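You operate a simulated robot arm through the tools that you are given. There is no shell and no other tool.

Carry out the task below with a simulated robot arm. There is one attempt and no reset: what you move stays moved.

Task
Sand the rough patch off the crate lid and screw the lid shut.
Fine: the block goes back; both wing screws end home. What is to be rubbed or washed off counts as gone when no trace of it is left.

It is judged by the outcome, as a careful person would: the job done as asked, and still so three seconds after it is handed in. It fails if anything else is knocked over, pushed out of place, dropped, spilled or broken. Lids that push on must go on centred and level and be pressed home; caps that screw on are set level and turned clockwise until they are tight.

Robot
A 7-joint arm with a two-finger parallel gripper, fixed in place. Base frame: the origin is at the foot of the arm, x ahead of it, y to its left, z up. Readings come in m, degrees, newtons and seconds.
With the tool pointing down near the work surface it reaches from about 0.3 to 0.7 m from the base axis. Its first joint turns from -66.0 to 66.0 degrees. Payload 1.57 kg.
Tool frame: the origin (TCP) lies between the finger pads and is the grasp point; the fingertips stand 0.03 m ahead of it; z points along the fingers, y is the line along which they close. Largest opening 0.11 m; finger width 0.024, thickness 0.012; the body of the gripper, 0.048 by 0.112 m, starts 0.078 m behind the TCP.
Orientation is told as [roll, pitch, yaw] about the base's x, y, z axes, in that order, counted from this pose: with the fingers straight down and closing along the base's y, the tool's x points along the base's -x, its y along +y and its z along -z.

Tools
- The arm moves only by the tool nudge_tool. Its argument "commands" is a list of rows, each a list of 2 entries, a list of its own where there are three numbers: the shift along the tool's x, y, z in m, then the turn, a rotation vector about the tool's x, y, z in degrees. In form: [[[tx, ty, tz], [wx, wy, wz]], ...]. A call has 1 to 20 rows; each row is the pose to reach, as a shift and turn from the pose commanded when the call began, along the tool's axes at that moment. "gripper" is the gripper command, from -1 (shut) to 1 (fully open), values between in proportion, set as the call begins (left out, the last holds). Each row takes 0.2 s and may step no farther than 0.05 m and 8.6 degrees from the row before; otherwise, or with a gripper value out of range, the whole call is refused. A pose out of reach is approached as far as the arm can. The call stops where the force on the tool passes 40 N (or 10 N more than at its start, if that is more) or the arm is blocked; 0.2 s more then pass. Each finger travels about 0.108 m/s and halts on what it meets, pressing with about 23 N; the grip force reading is that of the motor and also rises with nothing between the fingers. The clock runs only during rows and for 0.2 s after the last one: add rows that repeat a pose to give the fingers time. It gives the time, the measured TCP pose, the force on the tool (base axes), the opening and the grip force at its end, in the units of the frame above (readings bear some noise), with the torque about the TCP (base axes, N m) and any sound that the robot's microphone picked up.
- Cameras (640 x 400 px; columns grow to the right, rows downward): "scene" is fixed at [0.1533, -0.3947, 1.4199]; the picture's right is [0.75, -0.67, 0.00], its down [-0.32, -0.36, -0.88] and it looks along [0.58, 0.65, -0.48] (base axes); focal length 271 px, centre (320, 200). "wrist" rides on the gripper at [0.07, 0.016, -0.141] in the tool frame; the picture's right is [-0.23, 0.97, 0.00], its down [-0.86, -0.20, -0.48] and it looks along [-0.47, -0.11, 0.88] (tool axes); focal length 222 px, centre (320, 200). There is no depth. A picture from a camera that has moved, and an enlarged one, comes with that camera's place and axes in the base frame and with its lens. The place of the scene camera against the robot may be out by one fixed shift of up to 0.025 m in any direction.
- get_image(camera): a new picture of that camera. The clock stands still meanwhile.
- inspect(camera, box): a new picture of the part [left, top, right, bottom] of that camera's present view, enlarged. The clock stands still meanwhile.
- finish_job(): hands the job in; it is judged then, once.

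Nothing tells you positions but the pictures and the camera data. Unless the task says otherwise, let go and move clear before handing in.

The tools are called after "Call:" as a command line: name --argument value ..., lists and objects as JSON in quotes. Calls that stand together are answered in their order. nudge_tool: Moves the arm, as the interface text tells. Its arguments: {"type":"object","properties":{"commands":{"type":"array","items":{"type":"array"}},"gripper":{"type":"number"}},"required":["commands"]} The other tools are called the same way: get_image (camera) takes a picture; inspect (camera, box) takes an enlarged picture of a part of a camera's view; finish_job () hands the job in.

At the start:

```text
time: 0.0
eef_pos: [0.3224, -0.1606, 1.2748]
tcp_rot: [0.0, 0.0, 0.0]
force: [0.5, -0.5, 1.0]
torque: [0.0, 0.01, 0.02]
gripper_width: 0.11
finger_force: 0.1
```

scene: 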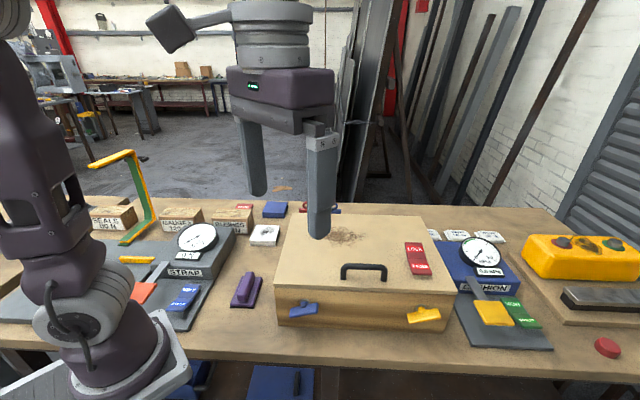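
wrist: 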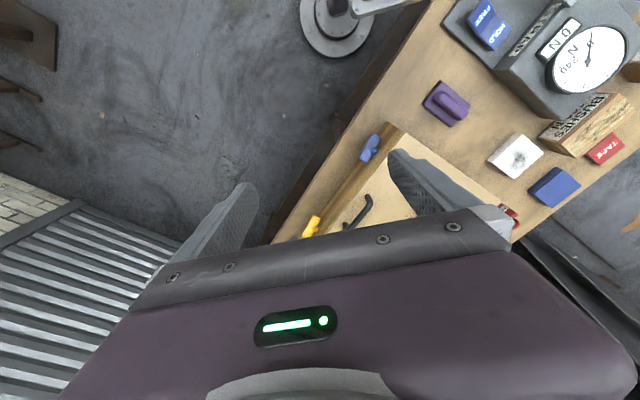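

I see a crate with a rough patch on its lid, two wing screws (blue and yellow) on its front face, and a purple-handled block to the left of the crate. I'll look closer before moving.

Call:
inspect --camera "scene" --box '[260, 200, 460, 340]'

Call:
inspect --camera "scene" --box '[120, 190, 320, 330]'

Call:
inspect --camera "scene" --box '[420, 210, 640, 364]'

Call:
inspect --camera "wrist" --box '[260, 60, 560, 260]'

```text
2.86 times, centred on (360, 270) of scene
camera zoom: at [0.1533, -0.3947, 1.4199], right [0.75, -0.67, 0.0], down [-0.32, -0.36, -0.88], along [0.58, 0.65, -0.48], focal length 775 px, centre (206, 0)
```

zoom: 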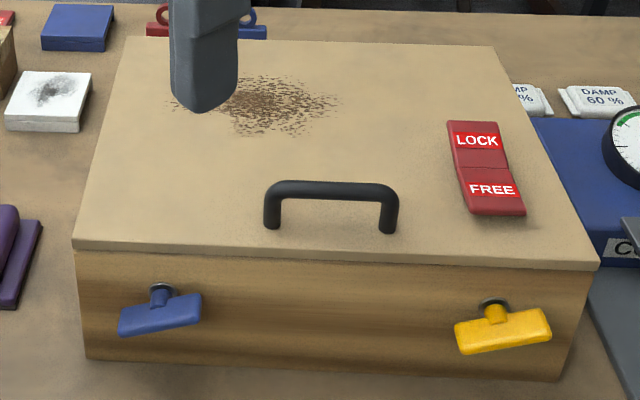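

```text
2.86 times, centred on (220, 260) of scene
camera zoom: at [0.1533, -0.3947, 1.4199], right [0.75, -0.67, 0.0], down [-0.32, -0.36, -0.88], along [0.58, 0.65, -0.48], focal length 775 px, centre (606, 29)
```

zoom: 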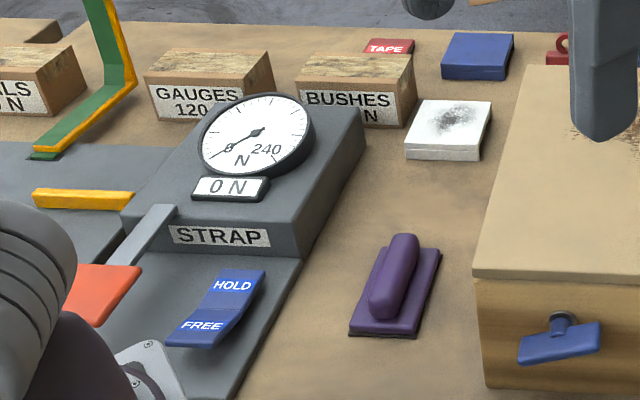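

```text
2.60 times, centred on (530, 287) of scene
camera zoom: at [0.1533, -0.3947, 1.4199], right [0.75, -0.67, 0.0], down [-0.32, -0.36, -0.88], along [0.58, 0.65, -0.48], focal length 705 px, centre (-226, -26)
```

zoom: 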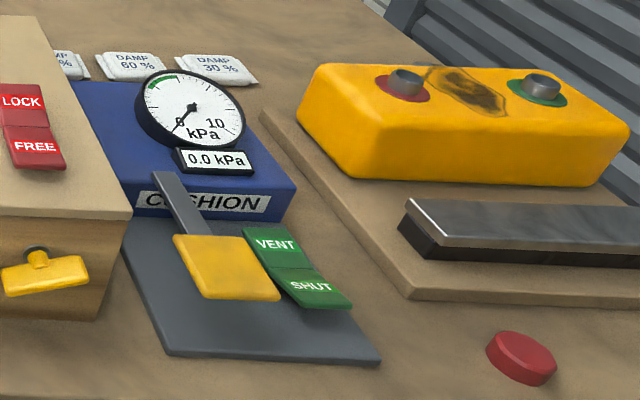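

```text
2.00 times, centred on (410, 160) of wrist
camera zoom: at [0.2526, -0.1451, 1.4164], right [0.23, 0.97, 0.0], down [0.86, -0.2, 0.48], along [0.47, -0.11, -0.88], focal length 444 px, centre (140, 280)
```

zoom: 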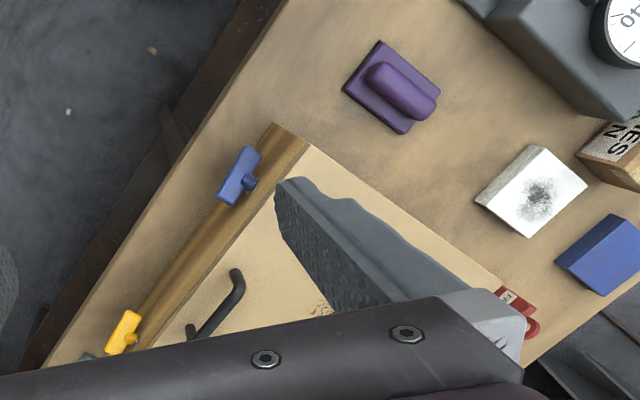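

The purple-handled block looks like the sanding block; the crate stands at about x 0.4–0.6, and the gripper hides part of it. I'll shift the arm sideways, high above everything, to get more wrist views for triangulation.

Call:
nudge_tool --commands '[[[0, 0.04, 0], [0, 0, 0]], [[0, 0.08, 0], [0, 0, 0]], [[0, 0.12, 0], [0, 0, 0]], [[0, 0.16, 0], [0, 0, 0]], [[0, 0.16, 0], [0, 0, 0]]]' --gripper 1

Call:
get_image --camera "wrist"

Call:
get_image --camera "scene"

```text
time: 1.2
eef_pos: [0.3225, -0.0009, 1.274]
tcp_rot: [0.0, -0.1, 0.1]
force: [0.2, -0.6, 0.8]
torque: [-0.01, 0.02, 0.0]
gripper_width: 0.11
finger_force: 0.1
```

```text
taken
camera wrist: at [0.2516, 0.0137, 1.4168], right [0.23, 0.97, 0.0], down [0.85, -0.2, 0.48], along [0.47, -0.11, -0.88], focal length 222 px, centre (320, 200)
```

wrist: 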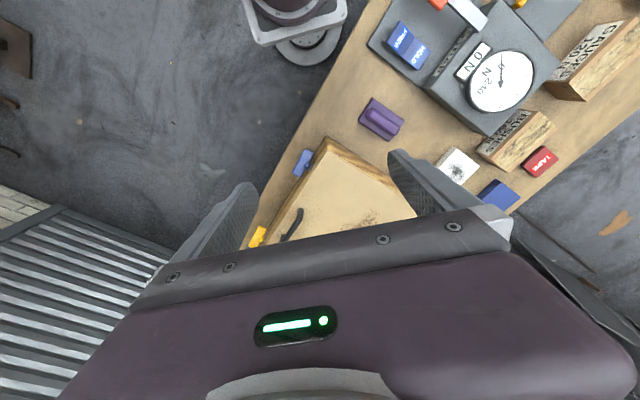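

```text
taken
```

scene: 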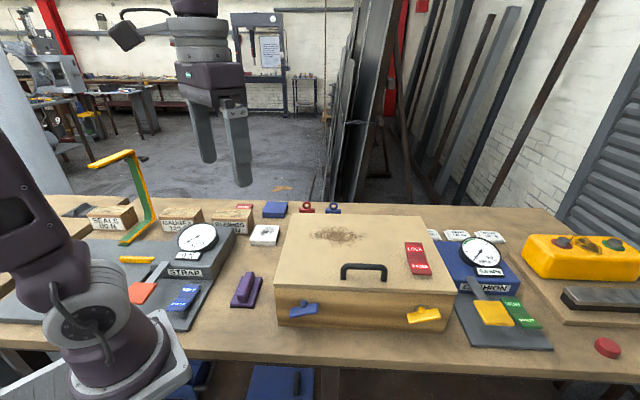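

The purple block's handle comes out near (0.37, 0.14, 0.85), so the table is around z 0.8. I'll move the camera out over the crate for a clear look at the lid, the screws and the things around it.

Call:
nudge_tool --commands '[[[-0.04, -0.01, 0], [0, 0, 0]], [[-0.08, -0.02, 0], [0, 0, 0]], [[-0.12, -0.03, 0], [0, 0, 0]], [[-0.16, -0.04, 0], [0, 0, 0]], [[-0.2, -0.05, 0], [0, 0, 0]], [[-0.2, -0.05, 0], [0, 0, 0]]]' --gripper 1

Call:
get_image --camera "wrist"

Call:
inspect --camera "wrist" --box '[200, 0, 440, 150]'

```text
time: 2.6
eef_pos: [0.5219, -0.0522, 1.2751]
tcp_rot: [0.0, 0.1, 0.0]
force: [0.1, -0.3, -0.7]
torque: [0.02, 0.0, 0.01]
gripper_width: 0.11
finger_force: 0.1
```

```text
taken
camera wrist: at [0.4515, -0.0357, 1.4178], right [0.23, 0.97, 0.0], down [0.86, -0.2, 0.48], along [0.46, -0.11, -0.88], focal length 222 px, centre (320, 200)
```

wrist: 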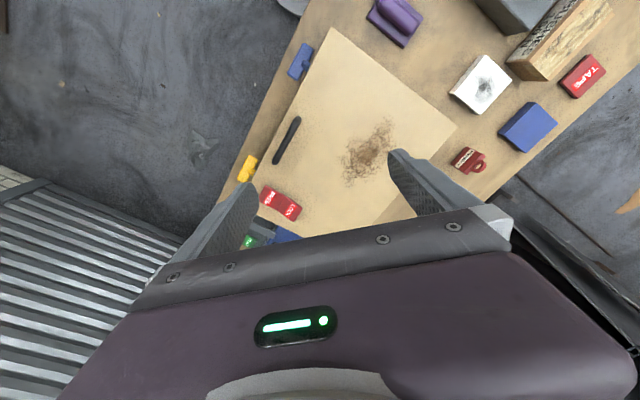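

```text
2.67 times, centred on (320, 75) of wrist
camera zoom: at [0.4515, -0.0357, 1.4178], right [0.23, 0.97, 0.0], down [0.86, -0.2, 0.48], along [0.46, -0.11, -0.88], focal length 592 px, centre (320, 533)
```

zoom: 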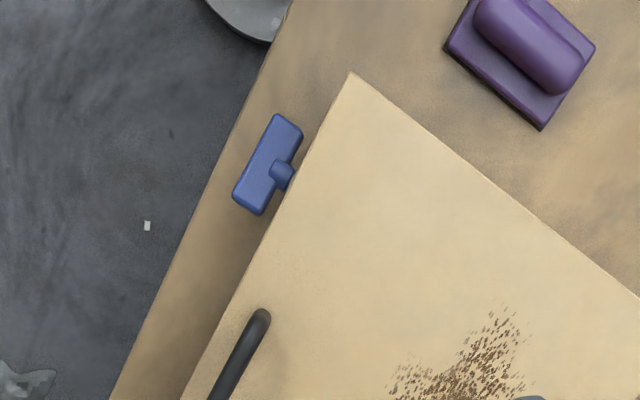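

The lid, rough patch, blue screw and purple block are all in view now. I'll zoom in on each feature from this pose so I can measure it accurately.

Call:
inspect --camera "wrist" --box '[260, 20, 360, 82]'

Call:
inspect --camera "wrist" --box '[340, 0, 440, 62]'

Call:
inspect --camera "wrist" --box '[220, 110, 380, 210]'

Call:
inspect --camera "wrist" --box '[330, 90, 490, 190]'

```text
6.40 times, centred on (310, 51) of wrist
camera zoom: at [0.4515, -0.0357, 1.4178], right [0.23, 0.97, 0.0], down [0.86, -0.2, 0.48], along [0.46, -0.11, -0.88], focal length 1422 px, centre (384, 1154)
```

zoom: 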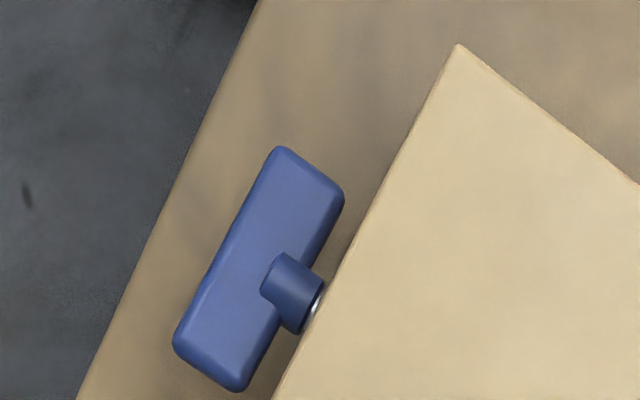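

```text
6.40 times, centred on (390, 31) of wrist
camera zoom: at [0.4515, -0.0357, 1.4178], right [0.23, 0.97, 0.0], down [0.86, -0.2, 0.48], along [0.46, -0.11, -0.88], focal length 1422 px, centre (-128, 1282)
```

zoom: 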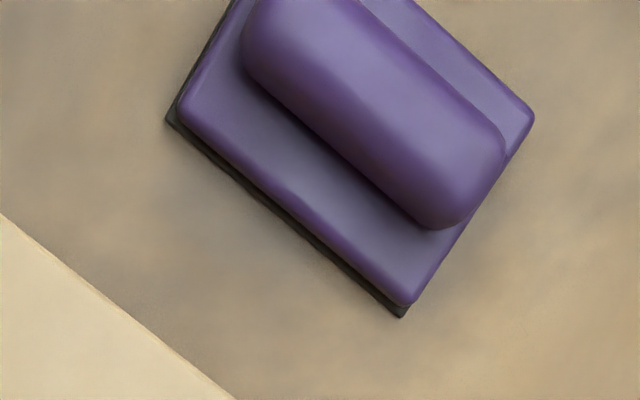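

```text
4.00 times, centred on (300, 160) of wrist
camera zoom: at [0.4515, -0.0357, 1.4178], right [0.23, 0.97, 0.0], down [0.86, -0.2, 0.48], along [0.46, -0.11, -0.88], focal length 888 px, centre (400, 360)
```

zoom: 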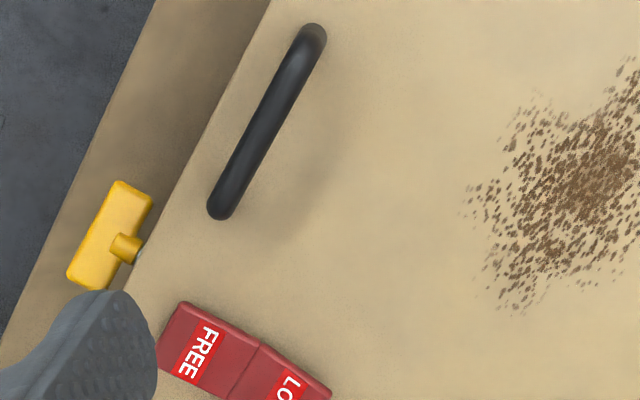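

```text
4.00 times, centred on (410, 140) of wrist
camera zoom: at [0.4515, -0.0357, 1.4178], right [0.23, 0.97, 0.0], down [0.86, -0.2, 0.48], along [0.46, -0.11, -0.88], focal length 888 px, centre (-40, 440)
```

zoom: 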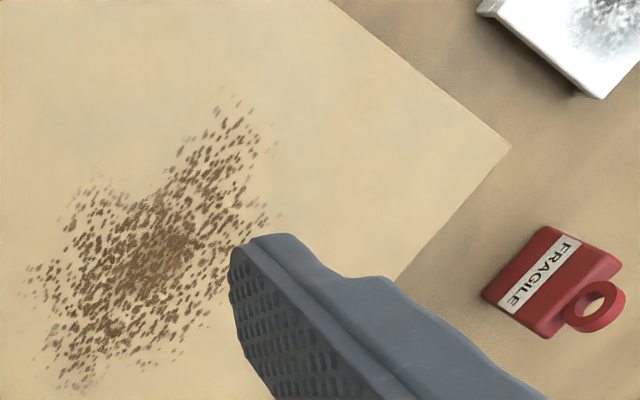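

The crate sits at 45° to the base, with its front-left lid corner near (0.37, 0.00). The sanding block lies parallel to it near (0.38, 0.14). I'll turn the gripper 45° and hover above the block for a closer, second view.

Call:
nudge_tool --commands '[[[0.0237, 0.0322, 0.0167], [0, 0, -7.5]], [[0.0473, 0.0643, 0.0333], [0, 0, -15]], [[0.071, 0.0965, 0.05], [0, 0, -22.5]], [[0.0947, 0.1287, 0.0667], [0, 0, -30]], [[0.1183, 0.1608, 0.0833], [0, 0, -37.5]], [[0.142, 0.193, 0.1], [0, 0, -45]], [[0.142, 0.193, 0.1], [0, 0, -45]]]' --gripper 1

Call:
get_image --camera "wrist"

Call:
get_image --camera "scene"

```text
time: 4.2
eef_pos: [0.3814, 0.1427, 1.1736]
tcp_rot: [0.0, 0.1, 45.1]
force: [-1.4, -0.2, 0.3]
torque: [-0.02, -0.03, -0.03]
gripper_width: 0.1098
finger_force: 0.0
```

```text
taken
camera wrist: at [0.3191, 0.1039, 1.317], right [-0.53, 0.85, 0.0], down [0.74, 0.47, 0.48], along [0.41, 0.25, -0.88], focal length 222 px, centre (320, 200)
```

wrist: 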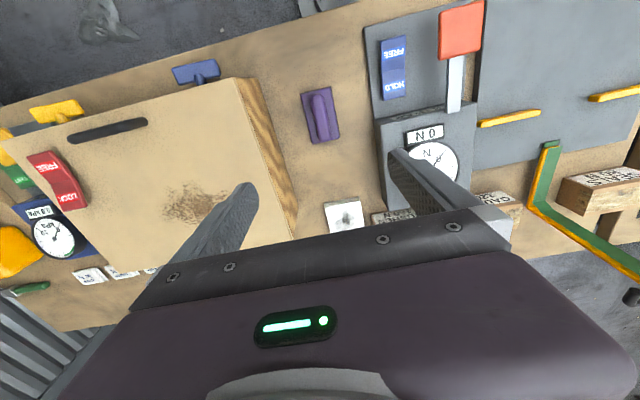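

```text
taken
```

scene: 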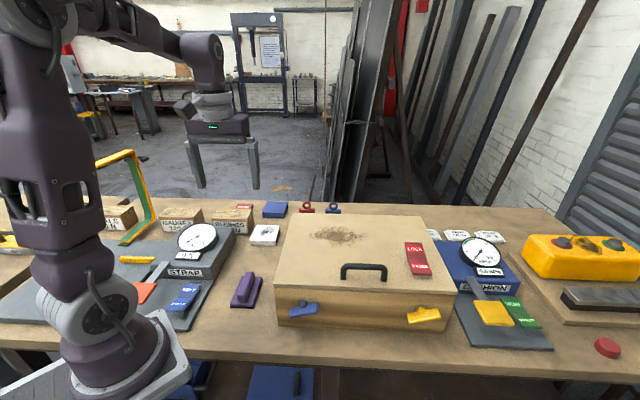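

This view shows the whole crate and the block. I'll zoom in on the block, the screws and the lid for measuring.

Call:
inspect --camera "wrist" --box '[280, 70, 360, 120]'

Call:
inspect --camera "wrist" --box '[150, 40, 270, 115]'

Call:
inspect --camera "wrist" --box '[0, 80, 120, 155]'

Call:
inspect --camera "wrist" --box '[140, 160, 300, 260]'

```text
8.00 times, centred on (320, 95) of wrist
camera zoom: at [0.3191, 0.1039, 1.317], right [-0.53, 0.85, 0.0], down [0.74, 0.47, 0.48], along [0.41, 0.25, -0.88], focal length 1777 px, centre (320, 1040)
```

zoom: 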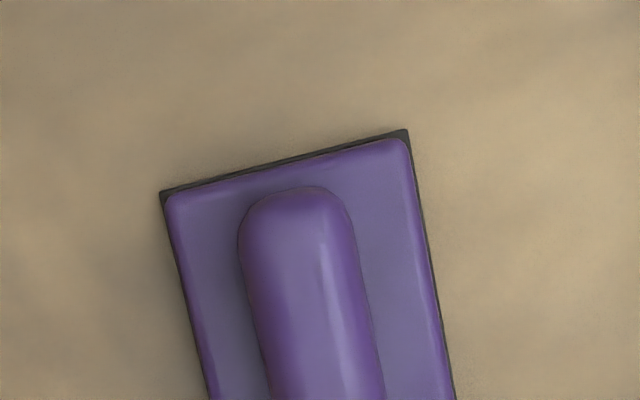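

```text
5.33 times, centred on (210, 78) of wrist
camera zoom: at [0.3191, 0.1039, 1.317], right [-0.53, 0.85, 0.0], down [0.74, 0.47, 0.48], along [0.41, 0.25, -0.88], focal length 1185 px, centre (907, 853)
```

zoom: 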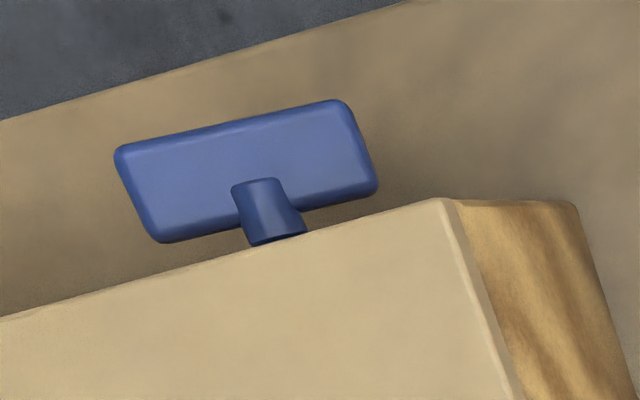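

```text
5.33 times, centred on (60, 118) of wrist
camera zoom: at [0.3191, 0.1039, 1.317], right [-0.53, 0.85, 0.0], down [0.74, 0.47, 0.48], along [0.41, 0.25, -0.88], focal length 1185 px, centre (1707, 640)
```

zoom: 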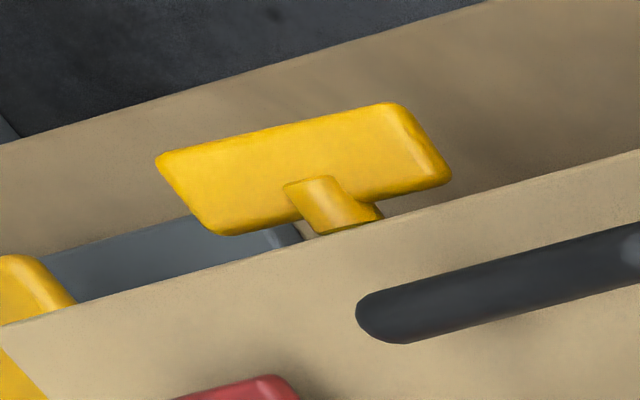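

```text
4.00 times, centred on (220, 210) of wrist
camera zoom: at [0.3191, 0.1039, 1.317], right [-0.53, 0.85, 0.0], down [0.74, 0.47, 0.48], along [0.41, 0.25, -0.88], focal length 888 px, centre (720, 160)
```

zoom: 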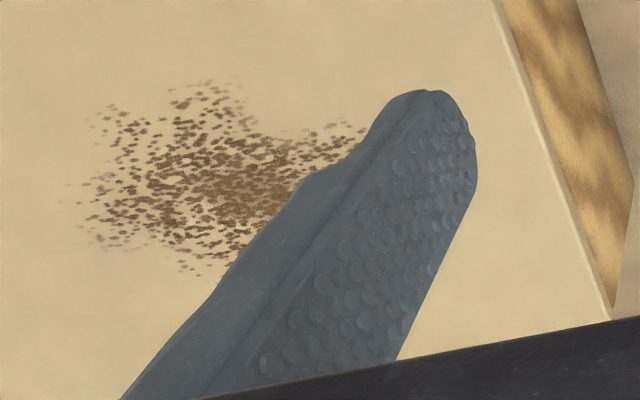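

The lid top is at about z 0.96 and the table at about 0.82. The block measures roughly 0.063 × 0.098 m and is centred near (0.378, 0.143). I'll partly close the fingers, come down above its handle and look again.

Call:
nudge_tool --commands '[[[0, 0, 0.045], [0, 0, 0]], [[0, 0, 0.09], [0, 0, 0]], [[0, 0, 0.135], [0, 0, 0]], [[0, 0, 0.18], [0, 0, 0]], [[0, 0, 0.18], [0, 0, 0]], [[0, 0, 0.18], [0, 0, 0]]]' --gripper 0.35

Call:
get_image --camera "wrist"

Call:
inspect --camera "scene" --box '[180, 210, 320, 300]'

```text
time: 5.6
eef_pos: [0.3811, 0.1427, 0.9925]
tcp_rot: [0.0, 0.0, 45.0]
force: [0.5, -0.1, 0.1]
torque: [0.01, -0.01, -0.01]
gripper_width: 0.0744
finger_force: 0.0
```

```text
taken
camera wrist: at [0.32, 0.1044, 1.1343], right [-0.53, 0.85, 0.0], down [0.75, 0.46, 0.48], along [0.41, 0.25, -0.88], focal length 222 px, centre (320, 200)
```

wrist: 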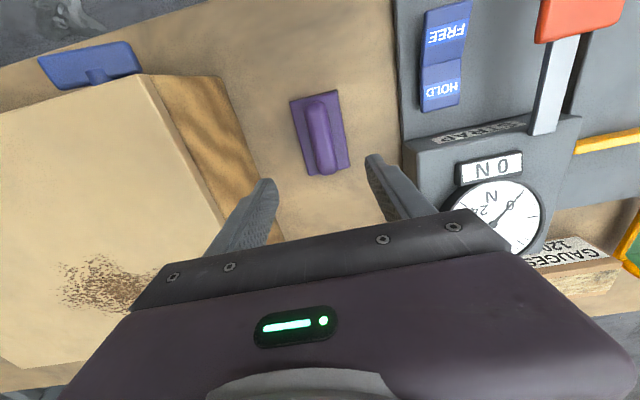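

```text
4.44 times, centred on (250, 255) of scene
camera zoom: at [0.1533, -0.3947, 1.4199], right [0.75, -0.67, 0.0], down [-0.32, -0.36, -0.88], along [0.58, 0.65, -0.48], focal length 1206 px, centre (631, -44)
```

zoom: 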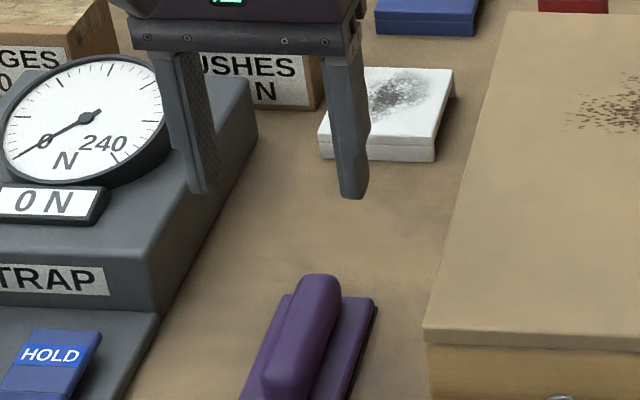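

I'm directly above the block with the fingers spread 74 mm. I'll zoom in on the block to check alignment and handle height.

Call:
inspect --camera "wrist" --box '[260, 70, 400, 190]'

Call:
inspect --camera "scene" --box '[210, 255, 290, 315]'

```text
3.33 times, centred on (330, 130) of wrist
camera zoom: at [0.32, 0.1044, 1.1343], right [-0.53, 0.85, 0.0], down [0.75, 0.46, 0.48], along [0.41, 0.25, -0.88], focal length 740 px, centre (287, 433)
```

zoom: 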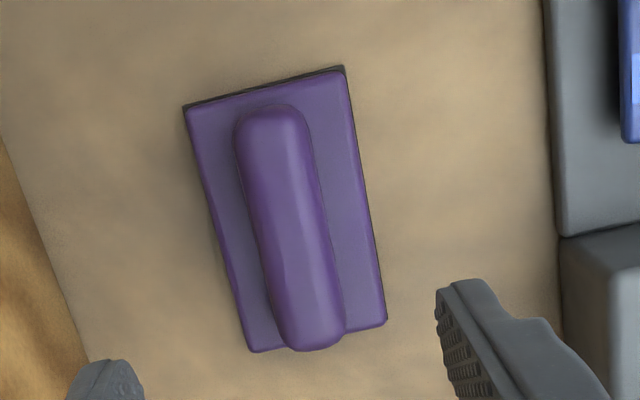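

```text
6.67 times, centred on (250, 285) of scene
camera zoom: at [0.1533, -0.3947, 1.4199], right [0.75, -0.67, 0.0], down [-0.32, -0.36, -0.88], along [0.58, 0.65, -0.48], focal length 1809 px, centre (787, -367)
```

zoom: 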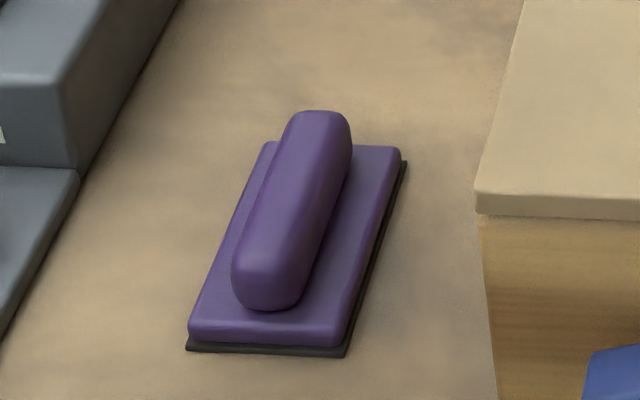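

The block's centre comes out at (0.3764, 0.1416), and its handle top is at about z 0.86. I'll shift a few millimetres to line up and come down to just above the plate.

Call:
nudge_tool --commands '[[[0.005, 0.002, 0.03], [0, 0, 0]], [[0.005, 0.002, 0.07], [0, 0, 0]], [[0.005, 0.002, 0.1], [0, 0, 0]], [[0.005, 0.002, 0.115], [0, 0, 0]], [[0.005, 0.002, 0.115], [0, 0, 0]]]' --gripper 0.35

Call:
get_image --camera "wrist"

Call:
inspect --camera "scene" --box '[195, 230, 305, 315]'

```text
time: 6.8
eef_pos: [0.3756, 0.14, 0.8789]
tcp_rot: [0.1, 0.0, 45.0]
force: [-0.5, 0.1, -0.6]
torque: [0.01, -0.05, 0.01]
gripper_width: 0.0742
finger_force: 0.1
```

```text
taken
camera wrist: at [0.3134, 0.1014, 1.021], right [-0.53, 0.85, 0.0], down [0.75, 0.46, 0.48], along [0.41, 0.25, -0.88], focal length 222 px, centre (320, 200)
```

wrist: 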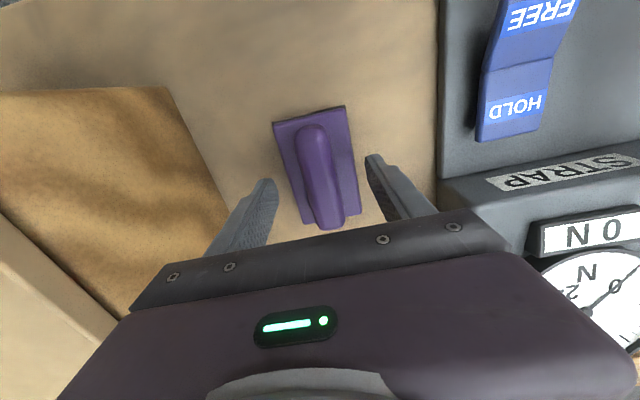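

```text
4.71 times, centred on (250, 272) of scene
camera zoom: at [0.1533, -0.3947, 1.4199], right [0.75, -0.67, 0.0], down [-0.32, -0.36, -0.88], along [0.58, 0.65, -0.48], focal length 1277 px, centre (649, -141)
```

zoom: 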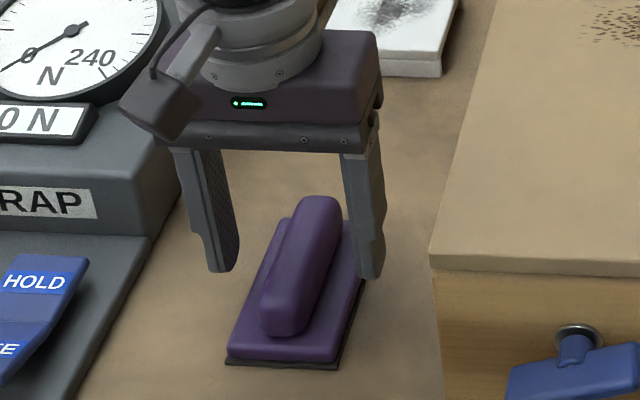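

The fingers straddle the handle, with the tips just above the plate. I'll check the centring once more before going down the last centimetre.

Call:
inspect --camera "wrist" --box '[230, 95, 410, 245]'

```text
2.67 times, centred on (320, 170) of wrist
camera zoom: at [0.3134, 0.1014, 1.021], right [-0.53, 0.85, 0.0], down [0.75, 0.46, 0.48], along [0.41, 0.25, -0.88], focal length 592 px, centre (320, 280)
```

zoom: 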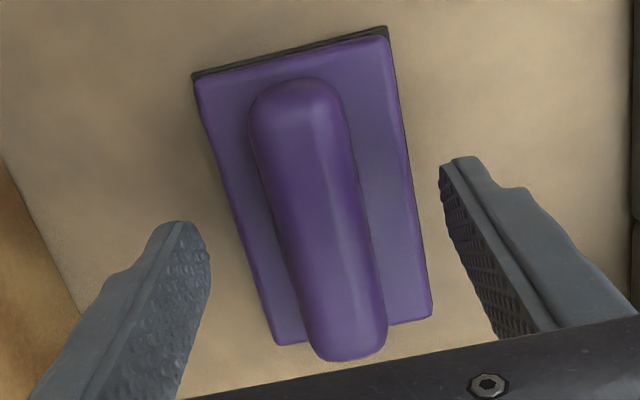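

The handle is centred between the fingers to within about 1 mm. I'll move down about 10 mm and check for contact.

Call:
nudge_tool --commands '[[[-0.004, 0, 0.005], [0, 0, 0]], [[-0.004, 0, 0.009], [0, 0, 0]], [[-0.004, 0, 0.009], [0, 0, 0]]]' --gripper 0.35

Call:
inspect --camera "scene" --box '[195, 230, 305, 315]'

Call:
inspect --camera "wrist" --box '[230, 95, 410, 245]'

```text
time: 7.6
eef_pos: [0.3782, 0.142, 0.8701]
tcp_rot: [0.0, 0.0, 45.0]
force: [0.1, -0.3, 0.3]
torque: [0.02, 0.07, -0.01]
gripper_width: 0.0742
finger_force: 0.1
```

```text
4.71 times, centred on (250, 272) of scene
camera zoom: at [0.1533, -0.3947, 1.4199], right [0.75, -0.67, 0.0], down [-0.32, -0.36, -0.88], along [0.58, 0.65, -0.48], focal length 1277 px, centre (649, -141)
```

zoom: 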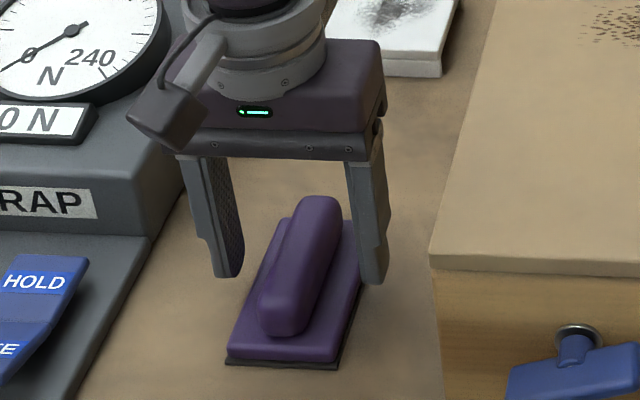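

```text
2.67 times, centred on (320, 170) of wrist
camera zoom: at [0.3166, 0.1042, 1.0119], right [-0.53, 0.85, 0.0], down [0.75, 0.46, 0.48], along [0.41, 0.25, -0.88], focal length 592 px, centre (320, 280)
```

zoom: 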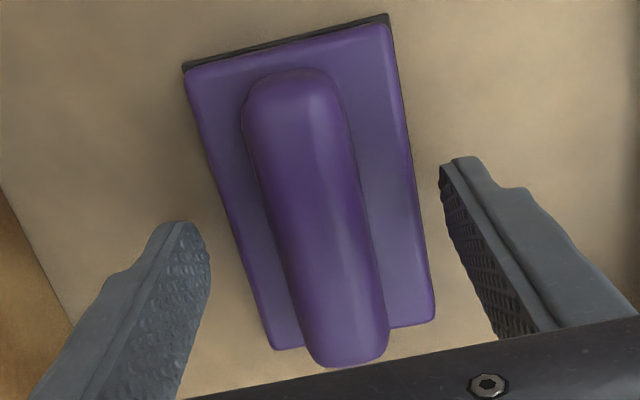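

There's no contact yet. I'll close the fingers to about 46 mm, which keeps them above the plate, and then feel downward for the plate top in small steps.

Call:
nudge_tool --commands '[[[0, 0, 0], [0, 0, 0]], [[0, 0, 0], [0, 0, 0]]]' --gripper -0.16

Call:
nudge_tool --commands '[[[0, 0, 0.0015], [0, 0, 0]], [[0, 0, 0.003], [0, 0, 0]]]' --gripper -0.16

```text
time: 8.2
eef_pos: [0.3788, 0.1426, 0.8698]
tcp_rot: [0.0, 0.0, 45.0]
force: [0.1, -0.2, 0.3]
torque: [0.01, -0.04, -0.01]
gripper_width: 0.0462
finger_force: 0.0
```

```text
time: 8.8
eef_pos: [0.3791, 0.1426, 0.8669]
tcp_rot: [0.1, 0.0, 45.0]
force: [-0.3, -0.2, -0.3]
torque: [0.0, 0.01, 0.02]
gripper_width: 0.0463
finger_force: 0.0
```

Call:
nudge_tool --commands '[[[0, 0, 0.001], [0, 0, 0]], [[0, 0, 0.002], [0, 0, 0]]]' --gripper -0.16

Call:
inspect --camera "wrist" --box '[230, 95, 410, 245]'

Call:
inspect --camera "scene" --box '[215, 250, 285, 310]'

```text
time: 9.4
eef_pos: [0.3798, 0.1427, 0.865]
tcp_rot: [0.1, 0.0, 45.0]
force: [-0.6, 0.1, -0.6]
torque: [-0.02, -0.02, -0.02]
gripper_width: 0.0463
finger_force: 0.0
```

```text
2.67 times, centred on (320, 170) of wrist
camera zoom: at [0.3172, 0.1045, 1.0076], right [-0.53, 0.85, 0.0], down [0.75, 0.46, 0.48], along [0.41, 0.25, -0.88], focal length 592 px, centre (320, 280)
```

zoom: 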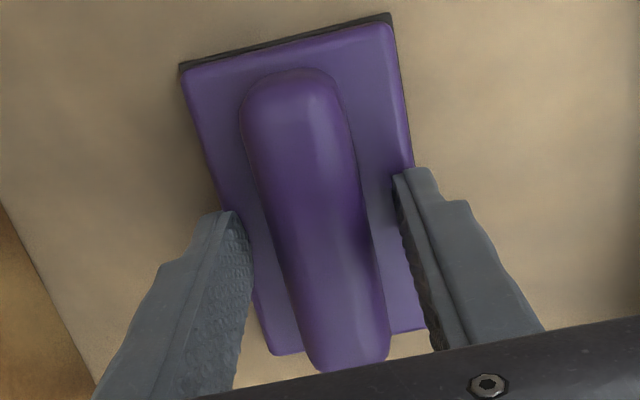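

```text
6.67 times, centred on (250, 280) of scene
camera zoom: at [0.1533, -0.3947, 1.4199], right [0.75, -0.67, 0.0], down [-0.32, -0.36, -0.88], along [0.58, 0.65, -0.48], focal length 1809 px, centre (787, -333)
```

zoom: 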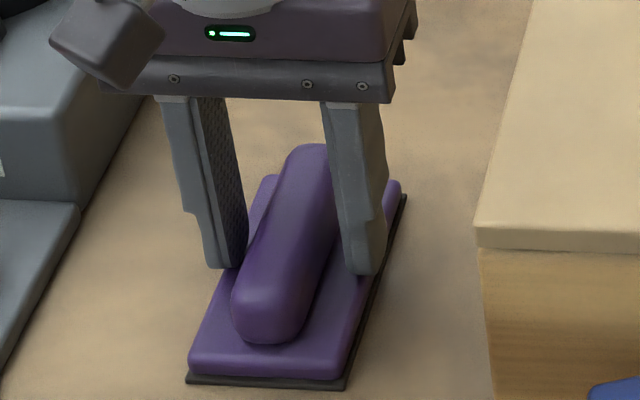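

Call:
nudge_tool --commands '[[[0, 0, 0.001], [0, 0, 0]], [[0, 0, 0.002], [0, 0, 0]]]' --gripper -0.16

```text
time: 10.2
eef_pos: [0.3775, 0.1422, 0.8644]
tcp_rot: [0.1, -0.1, 45.0]
force: [-3.3, 0.0, 14.0]
torque: [0.05, 0.24, -0.01]
gripper_width: 0.0462
finger_force: 0.0
stopped in row 2: the force on the tool passed its limit at 42 N (the readings are from after the stop); the commanded pose is now the measured one
```

I touched the plate top at about z 0.834. I'll back off 2 mm and close firmly on the handle.

Call:
nudge_tool --commands '[[[0, 0, -0.002], [0, 0, 0]], [[0, 0, -0.002], [0, 0, 0]]]' --gripper -0.16

Call:
nudge_tool --commands '[[[0, 0, 0], [0, 0, 0]], [[0, 0, 0], [0, 0, 0]], [[0, 0, 0], [0, 0, 0]]]' --gripper -1

Call:
inspect --camera "scene" --box '[215, 250, 285, 310]'

Call:
inspect --camera "wrist" --box '[230, 95, 410, 245]'

```text
time: 10.8
eef_pos: [0.3782, 0.1436, 0.8661]
tcp_rot: [0.1, -0.1, 45.0]
force: [0.9, -0.7, -0.2]
torque: [0.01, 0.02, 0.04]
gripper_width: 0.0463
finger_force: 0.0
```

```text
time: 11.6
eef_pos: [0.3787, 0.1428, 0.8654]
tcp_rot: [-0.1, -0.2, 45.0]
force: [0.4, 0.7, 0.7]
torque: [0.04, 0.02, 0.01]
gripper_width: 0.0275
finger_force: 22.9
```

```text
6.67 times, centred on (250, 280) of scene
camera zoom: at [0.1533, -0.3947, 1.42], right [0.75, -0.67, 0.0], down [-0.32, -0.36, -0.88], along [0.58, 0.65, -0.48], focal length 1809 px, centre (787, -333)
```

zoom: 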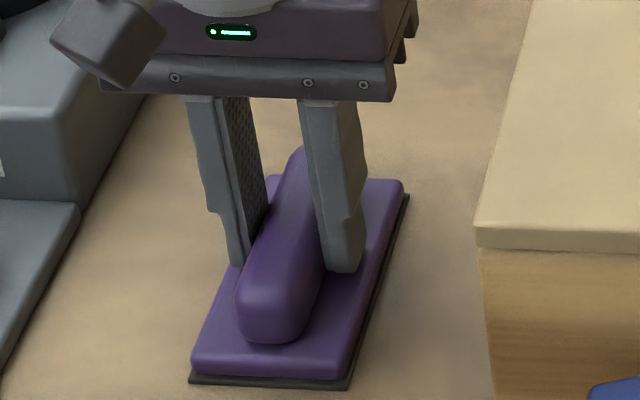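

```text
2.67 times, centred on (320, 170) of wrist
camera zoom: at [0.3177, 0.1046, 1.0078], right [-0.53, 0.85, 0.0], down [0.75, 0.46, 0.48], along [0.41, 0.25, -0.88], focal length 592 px, centre (320, 280)
```

zoom: 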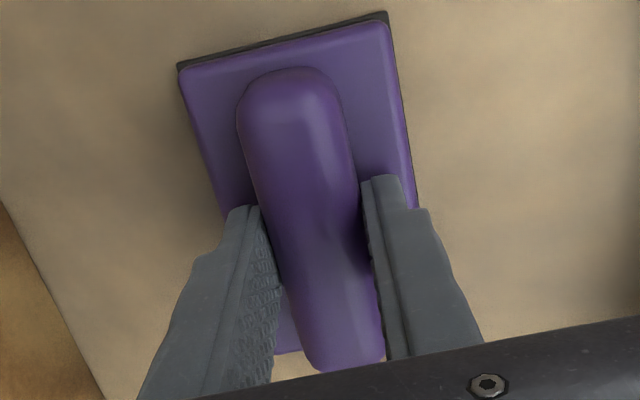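

The block is gripped, with the fingers 27.5 mm apart on its handle; it goes back to TCP ≈ (0.378, 0.143, 0.8655) at yaw 45°. I'll lift it straight up, well clear of the crate.

Call:
nudge_tool --commands '[[[0, 0, -0.01], [0, 0, 0]], [[0, 0, -0.03], [0, 0, 0]], [[0, 0, -0.06], [0, 0, 0]], [[0, 0, -0.1], [0, 0, 0]], [[0, 0, -0.14], [0, 0, 0]], [[0, 0, -0.18], [0, 0, 0]], [[0, 0, -0.22], [0, 0, 0]], [[0, 0, -0.22], [0, 0, 0]]]' --gripper -1

Call:
get_image --camera "wrist"

Call:
get_image --camera "scene"

```text
time: 13.3
eef_pos: [0.3774, 0.1455, 1.0857]
tcp_rot: [-0.1, -0.2, 45.0]
force: [0.2, -0.3, -1.5]
torque: [-0.01, -0.02, -0.05]
gripper_width: 0.0275
finger_force: 23.6
```

```text
taken
camera wrist: at [0.3164, 0.1065, 1.2291], right [-0.53, 0.85, 0.0], down [0.75, 0.46, 0.48], along [0.41, 0.25, -0.88], focal length 222 px, centre (320, 200)
```

wrist: 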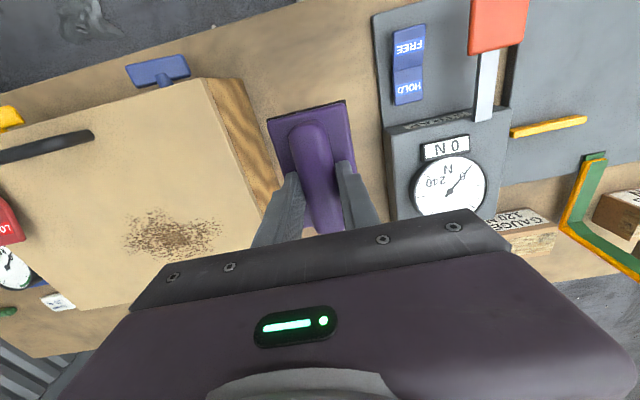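

```text
taken
```

scene: 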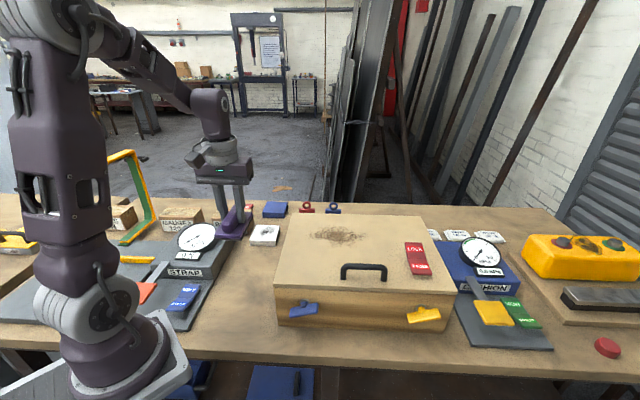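

The block is held securely. From here the whole patch is visible, so I'll zoom in to map its extent.

Call:
inspect --camera "wrist" --box '[100, 190, 260, 290]'

Call:
inspect --camera "scene" --box '[285, 210, 445, 290]'

```text
4.00 times, centred on (180, 240) of wrist
camera zoom: at [0.3164, 0.1065, 1.2291], right [-0.53, 0.85, 0.0], down [0.75, 0.46, 0.48], along [0.41, 0.25, -0.88], focal length 888 px, centre (880, 40)
```

zoom: 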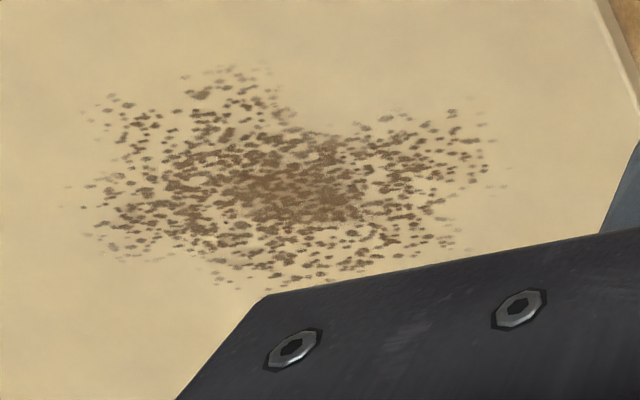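

```text
4.00 times, centred on (365, 250) of scene
camera zoom: at [0.1533, -0.3947, 1.4199], right [0.75, -0.67, 0.0], down [-0.32, -0.36, -0.88], along [0.58, 0.65, -0.48], focal length 1085 px, centre (140, 0)
```

zoom: 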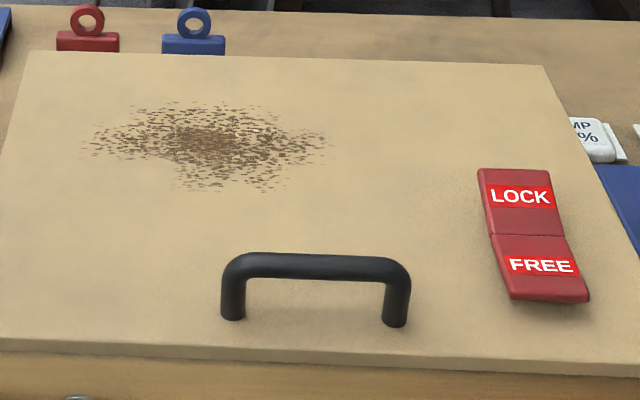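

The patch spans a = 0.045–0.245 m along the crate's width and b = 0.125–0.25 m along its depth, measured from the lid's front-left corner. I'll carry the block high over the lid to hover above the patch centre.

Call:
nudge_tool --commands '[[[-0.0151, -0.041, 0], [0, 0, 0]], [[-0.0302, -0.082, 0], [0, 0, 0]], [[-0.0453, -0.123, 0], [0, 0, 0]], [[-0.0603, -0.164, 0], [0, 0, 0]], [[-0.0754, -0.205, 0], [0, 0, 0]], [[-0.0905, -0.246, 0], [0, 0, 0]], [[-0.0905, -0.246, 0], [0, 0, 0]]]' --gripper -1

Call:
get_image --camera "wrist"

Call:
get_image --camera "scene"

```text
time: 14.9
eef_pos: [0.6166, 0.0343, 1.0859]
tcp_rot: [0.0, 0.0, 45.0]
force: [-1.3, 0.5, -0.9]
torque: [0.0, 0.05, 0.0]
gripper_width: 0.0273
finger_force: 22.5
```

```text
taken
camera wrist: at [0.5545, -0.0034, 1.2279], right [-0.53, 0.85, 0.0], down [0.75, 0.46, 0.48], along [0.41, 0.25, -0.88], focal length 222 px, centre (320, 200)
```

wrist: 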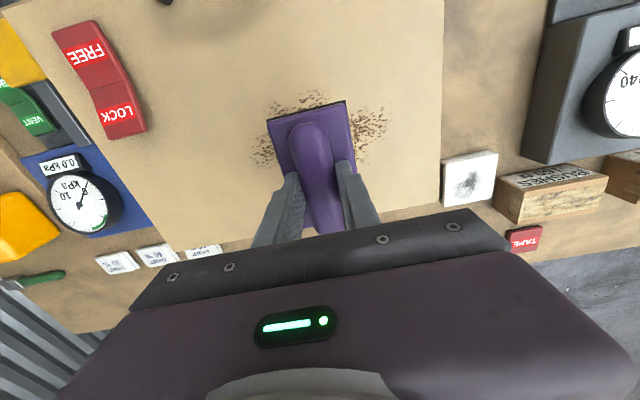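

```text
taken
```

scene: 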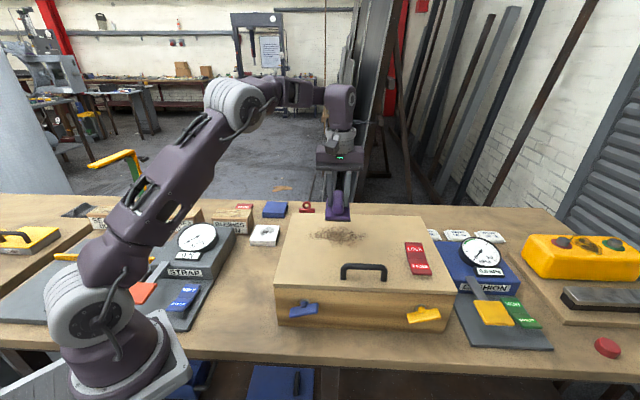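

The block hovers over the patch with nothing in the way. I'll lower it until it is just above the lid surface.

Call:
nudge_tool --commands '[[[0, 0, 0.03], [0, 0, 0]], [[0, 0, 0.055], [0, 0, 0]], [[0, 0, 0.068], [0, 0, 0]], [[0, 0, 0.068], [0, 0, 0]]]' --gripper -1

Call:
inspect --camera "scene" --box '[285, 170, 445, 290]'

Call:
get_image --camera "wrist"

```text
time: 15.9
eef_pos: [0.6167, 0.0321, 1.0187]
tcp_rot: [-0.1, -0.1, 45.0]
force: [0.2, 0.6, -0.4]
torque: [0.01, 0.02, 0.01]
gripper_width: 0.0271
finger_force: 22.8
```

```text
3.33 times, centred on (365, 230) of scene
camera zoom: at [0.1533, -0.3947, 1.4199], right [0.75, -0.67, 0.0], down [-0.32, -0.36, -0.88], along [0.58, 0.65, -0.48], focal length 904 px, centre (170, 100)
```

zoom: 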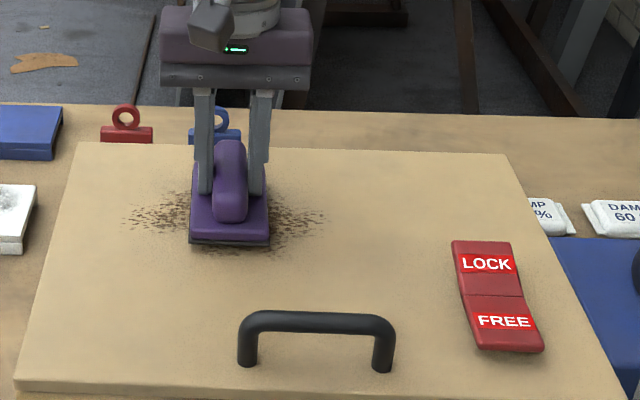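

```text
taken
camera wrist: at [0.5552, -0.0055, 1.1598], right [-0.53, 0.85, 0.0], down [0.75, 0.46, 0.48], along [0.41, 0.25, -0.88], focal length 222 px, centre (320, 200)
```

wrist: 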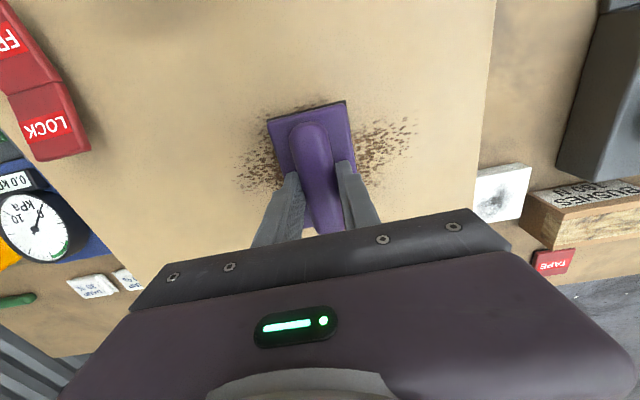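

Call:
nudge_tool --commands '[[[0, 0, 0.003], [0, 0, 0]], [[0, 0, 0.006], [0, 0, 0]], [[0, 0, 0.008], [0, 0, 0]], [[0, 0, 0.008], [0, 0, 0]]]' --gripper -1

```text
time: 16.9
eef_pos: [0.618, 0.0331, 1.0096]
tcp_rot: [0.0, -0.1, 45.0]
force: [-0.6, 0.0, 1.9]
torque: [0.17, -0.02, 0.02]
gripper_width: 0.0274
finger_force: 23.0
```

Call:
nudge_tool --commands '[[[0, 0, 0.0005], [0, 0, 0]], [[0, 0, 0.001], [0, 0, 0]]]' --gripper -1

```text
time: 17.6
eef_pos: [0.6156, 0.0338, 1.0103]
tcp_rot: [-0.1, -0.1, 44.9]
force: [-1.6, 1.4, 9.3]
torque: [0.14, 0.06, 0.01]
gripper_width: 0.0274
finger_force: 22.9
```

The block touches the lid, pressing with about 9 N. I'll begin with a short trial stroke along the crate's width and watch the force.

Call:
nudge_tool --commands '[[[0, -0.02, 0.0005], [0, 0, 0]], [[0, -0.04, 0.0005], [0, 0, 0]], [[0, -0.06, 0.0005], [0, 0, 0]], [[0, -0.04, 0.0005], [0, 0, 0]], [[0, -0.02, 0.0005], [0, 0, 0]], [[0, 0, 0.0005], [0, 0, 0]]]' --gripper -1

Call:
inspect --camera "scene" --box '[285, 170, 445, 290]'

Call:
get_image --camera "wrist"

```text
time: 18.9
eef_pos: [0.6181, 0.0333, 1.0077]
tcp_rot: [-0.2, -0.1, 45.0]
force: [5.2, -2.7, 14.1]
torque: [-0.18, 0.11, 0.06]
gripper_width: 0.0272
finger_force: 23.4
```

```text
3.33 times, centred on (365, 230) of scene
camera zoom: at [0.1532, -0.3948, 1.4199], right [0.75, -0.67, 0.0], down [-0.32, -0.36, -0.88], along [0.58, 0.65, -0.48], focal length 904 px, centre (170, 100)
```

zoom: 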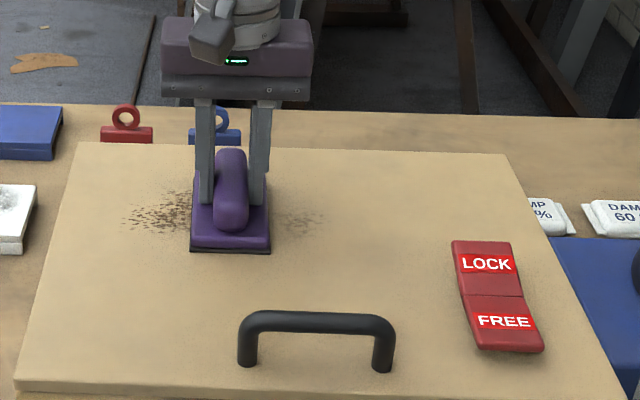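

```text
taken
camera wrist: at [0.5558, -0.006, 1.1506], right [-0.53, 0.85, 0.0], down [0.74, 0.46, 0.48], along [0.41, 0.25, -0.88], focal length 222 px, centre (320, 200)
```

wrist: 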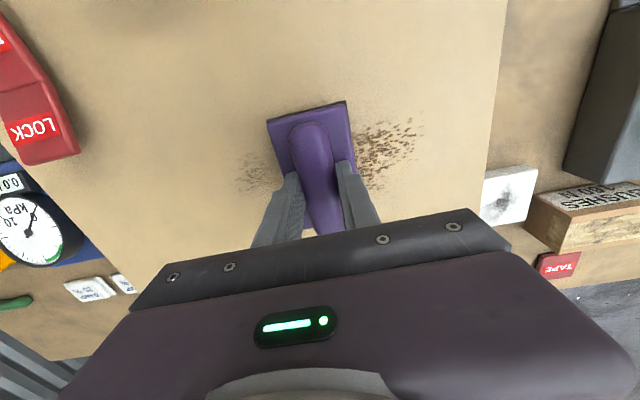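

The trial stroke faded the right side of the patch, so the sanding works at about 14 N. I'll make long strokes across the full width of the patch.

Call:
nudge_tool --commands '[[[0, 0.02, 0], [0, 0, 0]], [[0, 0.04, 0], [0, 0, 0]], [[0, 0.06, 0], [0, 0, 0]], [[0, 0.08, 0], [0, 0, 0]], [[0, 0.1, 0], [0, 0, 0]], [[0, 0.08, 0], [0, 0, 0]], [[0, 0.06, 0], [0, 0, 0]], [[0, 0.04, 0], [0, 0, 0]], [[0, 0.02, 0], [0, 0, 0]], [[0, 0, 0], [0, 0, 0]], [[0, -0.02, 0], [0, 0, 0]], [[0, -0.04, 0], [0, 0, 0]], [[0, -0.06, 0], [0, 0, 0]], [[0, -0.08, 0], [0, 0, 0]], [[0, -0.095, 0], [0, 0, 0]], [[0, -0.075, 0], [0, 0, 0]], [[0, -0.055, 0], [0, 0, 0]], [[0, -0.035, 0], [0, 0, 0]], [[0, -0.015, 0], [0, 0, 0]], [[0, 0, 0], [0, 0, 0]]]' --gripper -1

Call:
inspect --camera "scene" --box '[285, 170, 445, 290]'

Call:
get_image --camera "wrist"

```text
time: 23.1
eef_pos: [0.618, 0.0319, 1.0075]
tcp_rot: [-0.1, -0.1, 44.9]
force: [0.5, -1.5, 3.6]
torque: [0.14, -0.07, -0.04]
gripper_width: 0.0275
finger_force: 22.7
```

```text
3.33 times, centred on (365, 230) of scene
camera zoom: at [0.1532, -0.3948, 1.4199], right [0.75, -0.67, 0.0], down [-0.32, -0.36, -0.88], along [0.58, 0.65, -0.48], focal length 904 px, centre (170, 100)
```

zoom: 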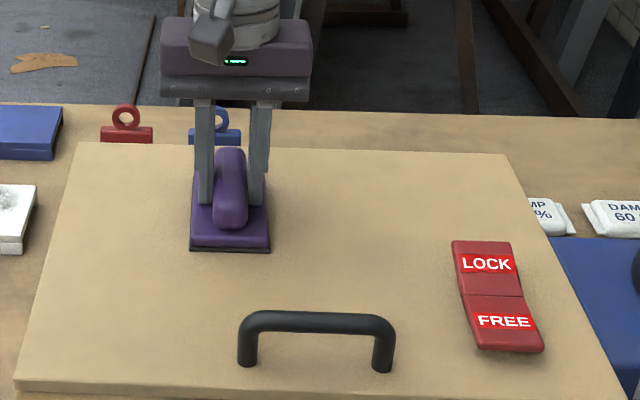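

```text
taken
camera wrist: at [0.5554, -0.0056, 1.1503], right [-0.53, 0.85, 0.0], down [0.75, 0.46, 0.48], along [0.41, 0.25, -0.88], focal length 222 px, centre (320, 200)
```

wrist: 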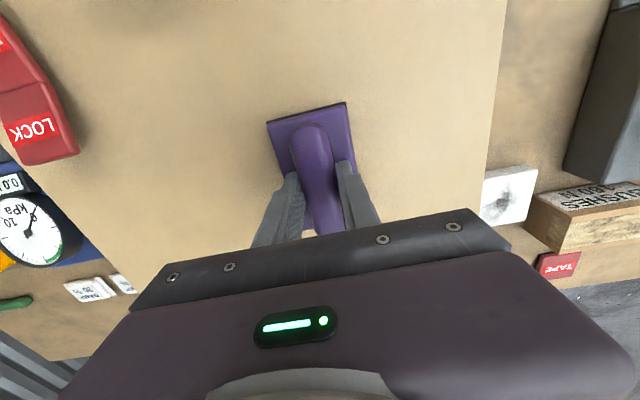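

Nearly everything is gone already. I'll run additional passes a bit nearer to and farther from the front edge, with slightly more pressure, so no faint trace remains at the margins.

Call:
nudge_tool --commands '[[[0.025, 0, 0.0006], [0, 0, 0]], [[0.025, 0.03, 0.0006], [0, 0, 0]], [[0.025, 0.06, 0.0006], [0, 0, 0]], [[0.025, 0.085, 0.0006], [0, 0, 0]], [[0.025, 0.105, 0.0006], [0, 0, 0]], [[0.025, 0.08, 0.0006], [0, 0, 0]], [[0.025, 0.05, 0.0006], [0, 0, 0]], [[0.025, 0.02, 0.0006], [0, 0, 0]], [[0.025, -0.01, 0.0006], [0, 0, 0]], [[0.025, -0.04, 0.0006], [0, 0, 0]], [[0.025, -0.07, 0.0006], [0, 0, 0]], [[0.025, -0.105, 0.0006], [0, 0, 0]], [[-0.02, -0.095, 0.0006], [0, 0, 0]], [[-0.028, -0.07, 0.0006], [0, 0, 0]], [[-0.028, -0.04, 0.0006], [0, 0, 0]], [[-0.028, -0.01, 0.0006], [0, 0, 0]], [[-0.028, 0.02, 0.0006], [0, 0, 0]], [[-0.028, 0.05, 0.0006], [0, 0, 0]], [[-0.028, 0.08, 0.0006], [0, 0, 0]], [[-0.028, 0.105, 0.0006], [0, 0, 0]]]' --gripper -1

Call:
inspect --camera "scene" --box '[285, 170, 445, 290]'

```text
time: 27.4
eef_pos: [0.562, 0.1268, 1.0085]
tcp_rot: [-0.1, -0.1, 45.0]
force: [2.7, -2.6, 7.9]
torque: [0.03, 0.08, 0.01]
gripper_width: 0.0273
finger_force: 22.9
out of reach, approached as far as the arm can: row 13
```

```text
3.33 times, centred on (365, 230) of scene
camera zoom: at [0.1532, -0.3948, 1.4199], right [0.75, -0.67, 0.0], down [-0.32, -0.36, -0.88], along [0.58, 0.65, -0.48], focal length 904 px, centre (170, 100)
```

zoom: 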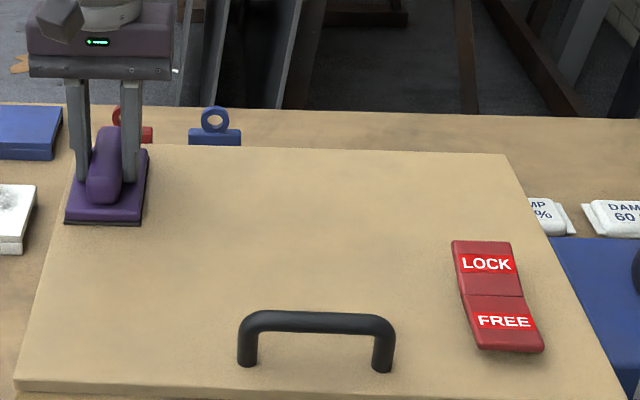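

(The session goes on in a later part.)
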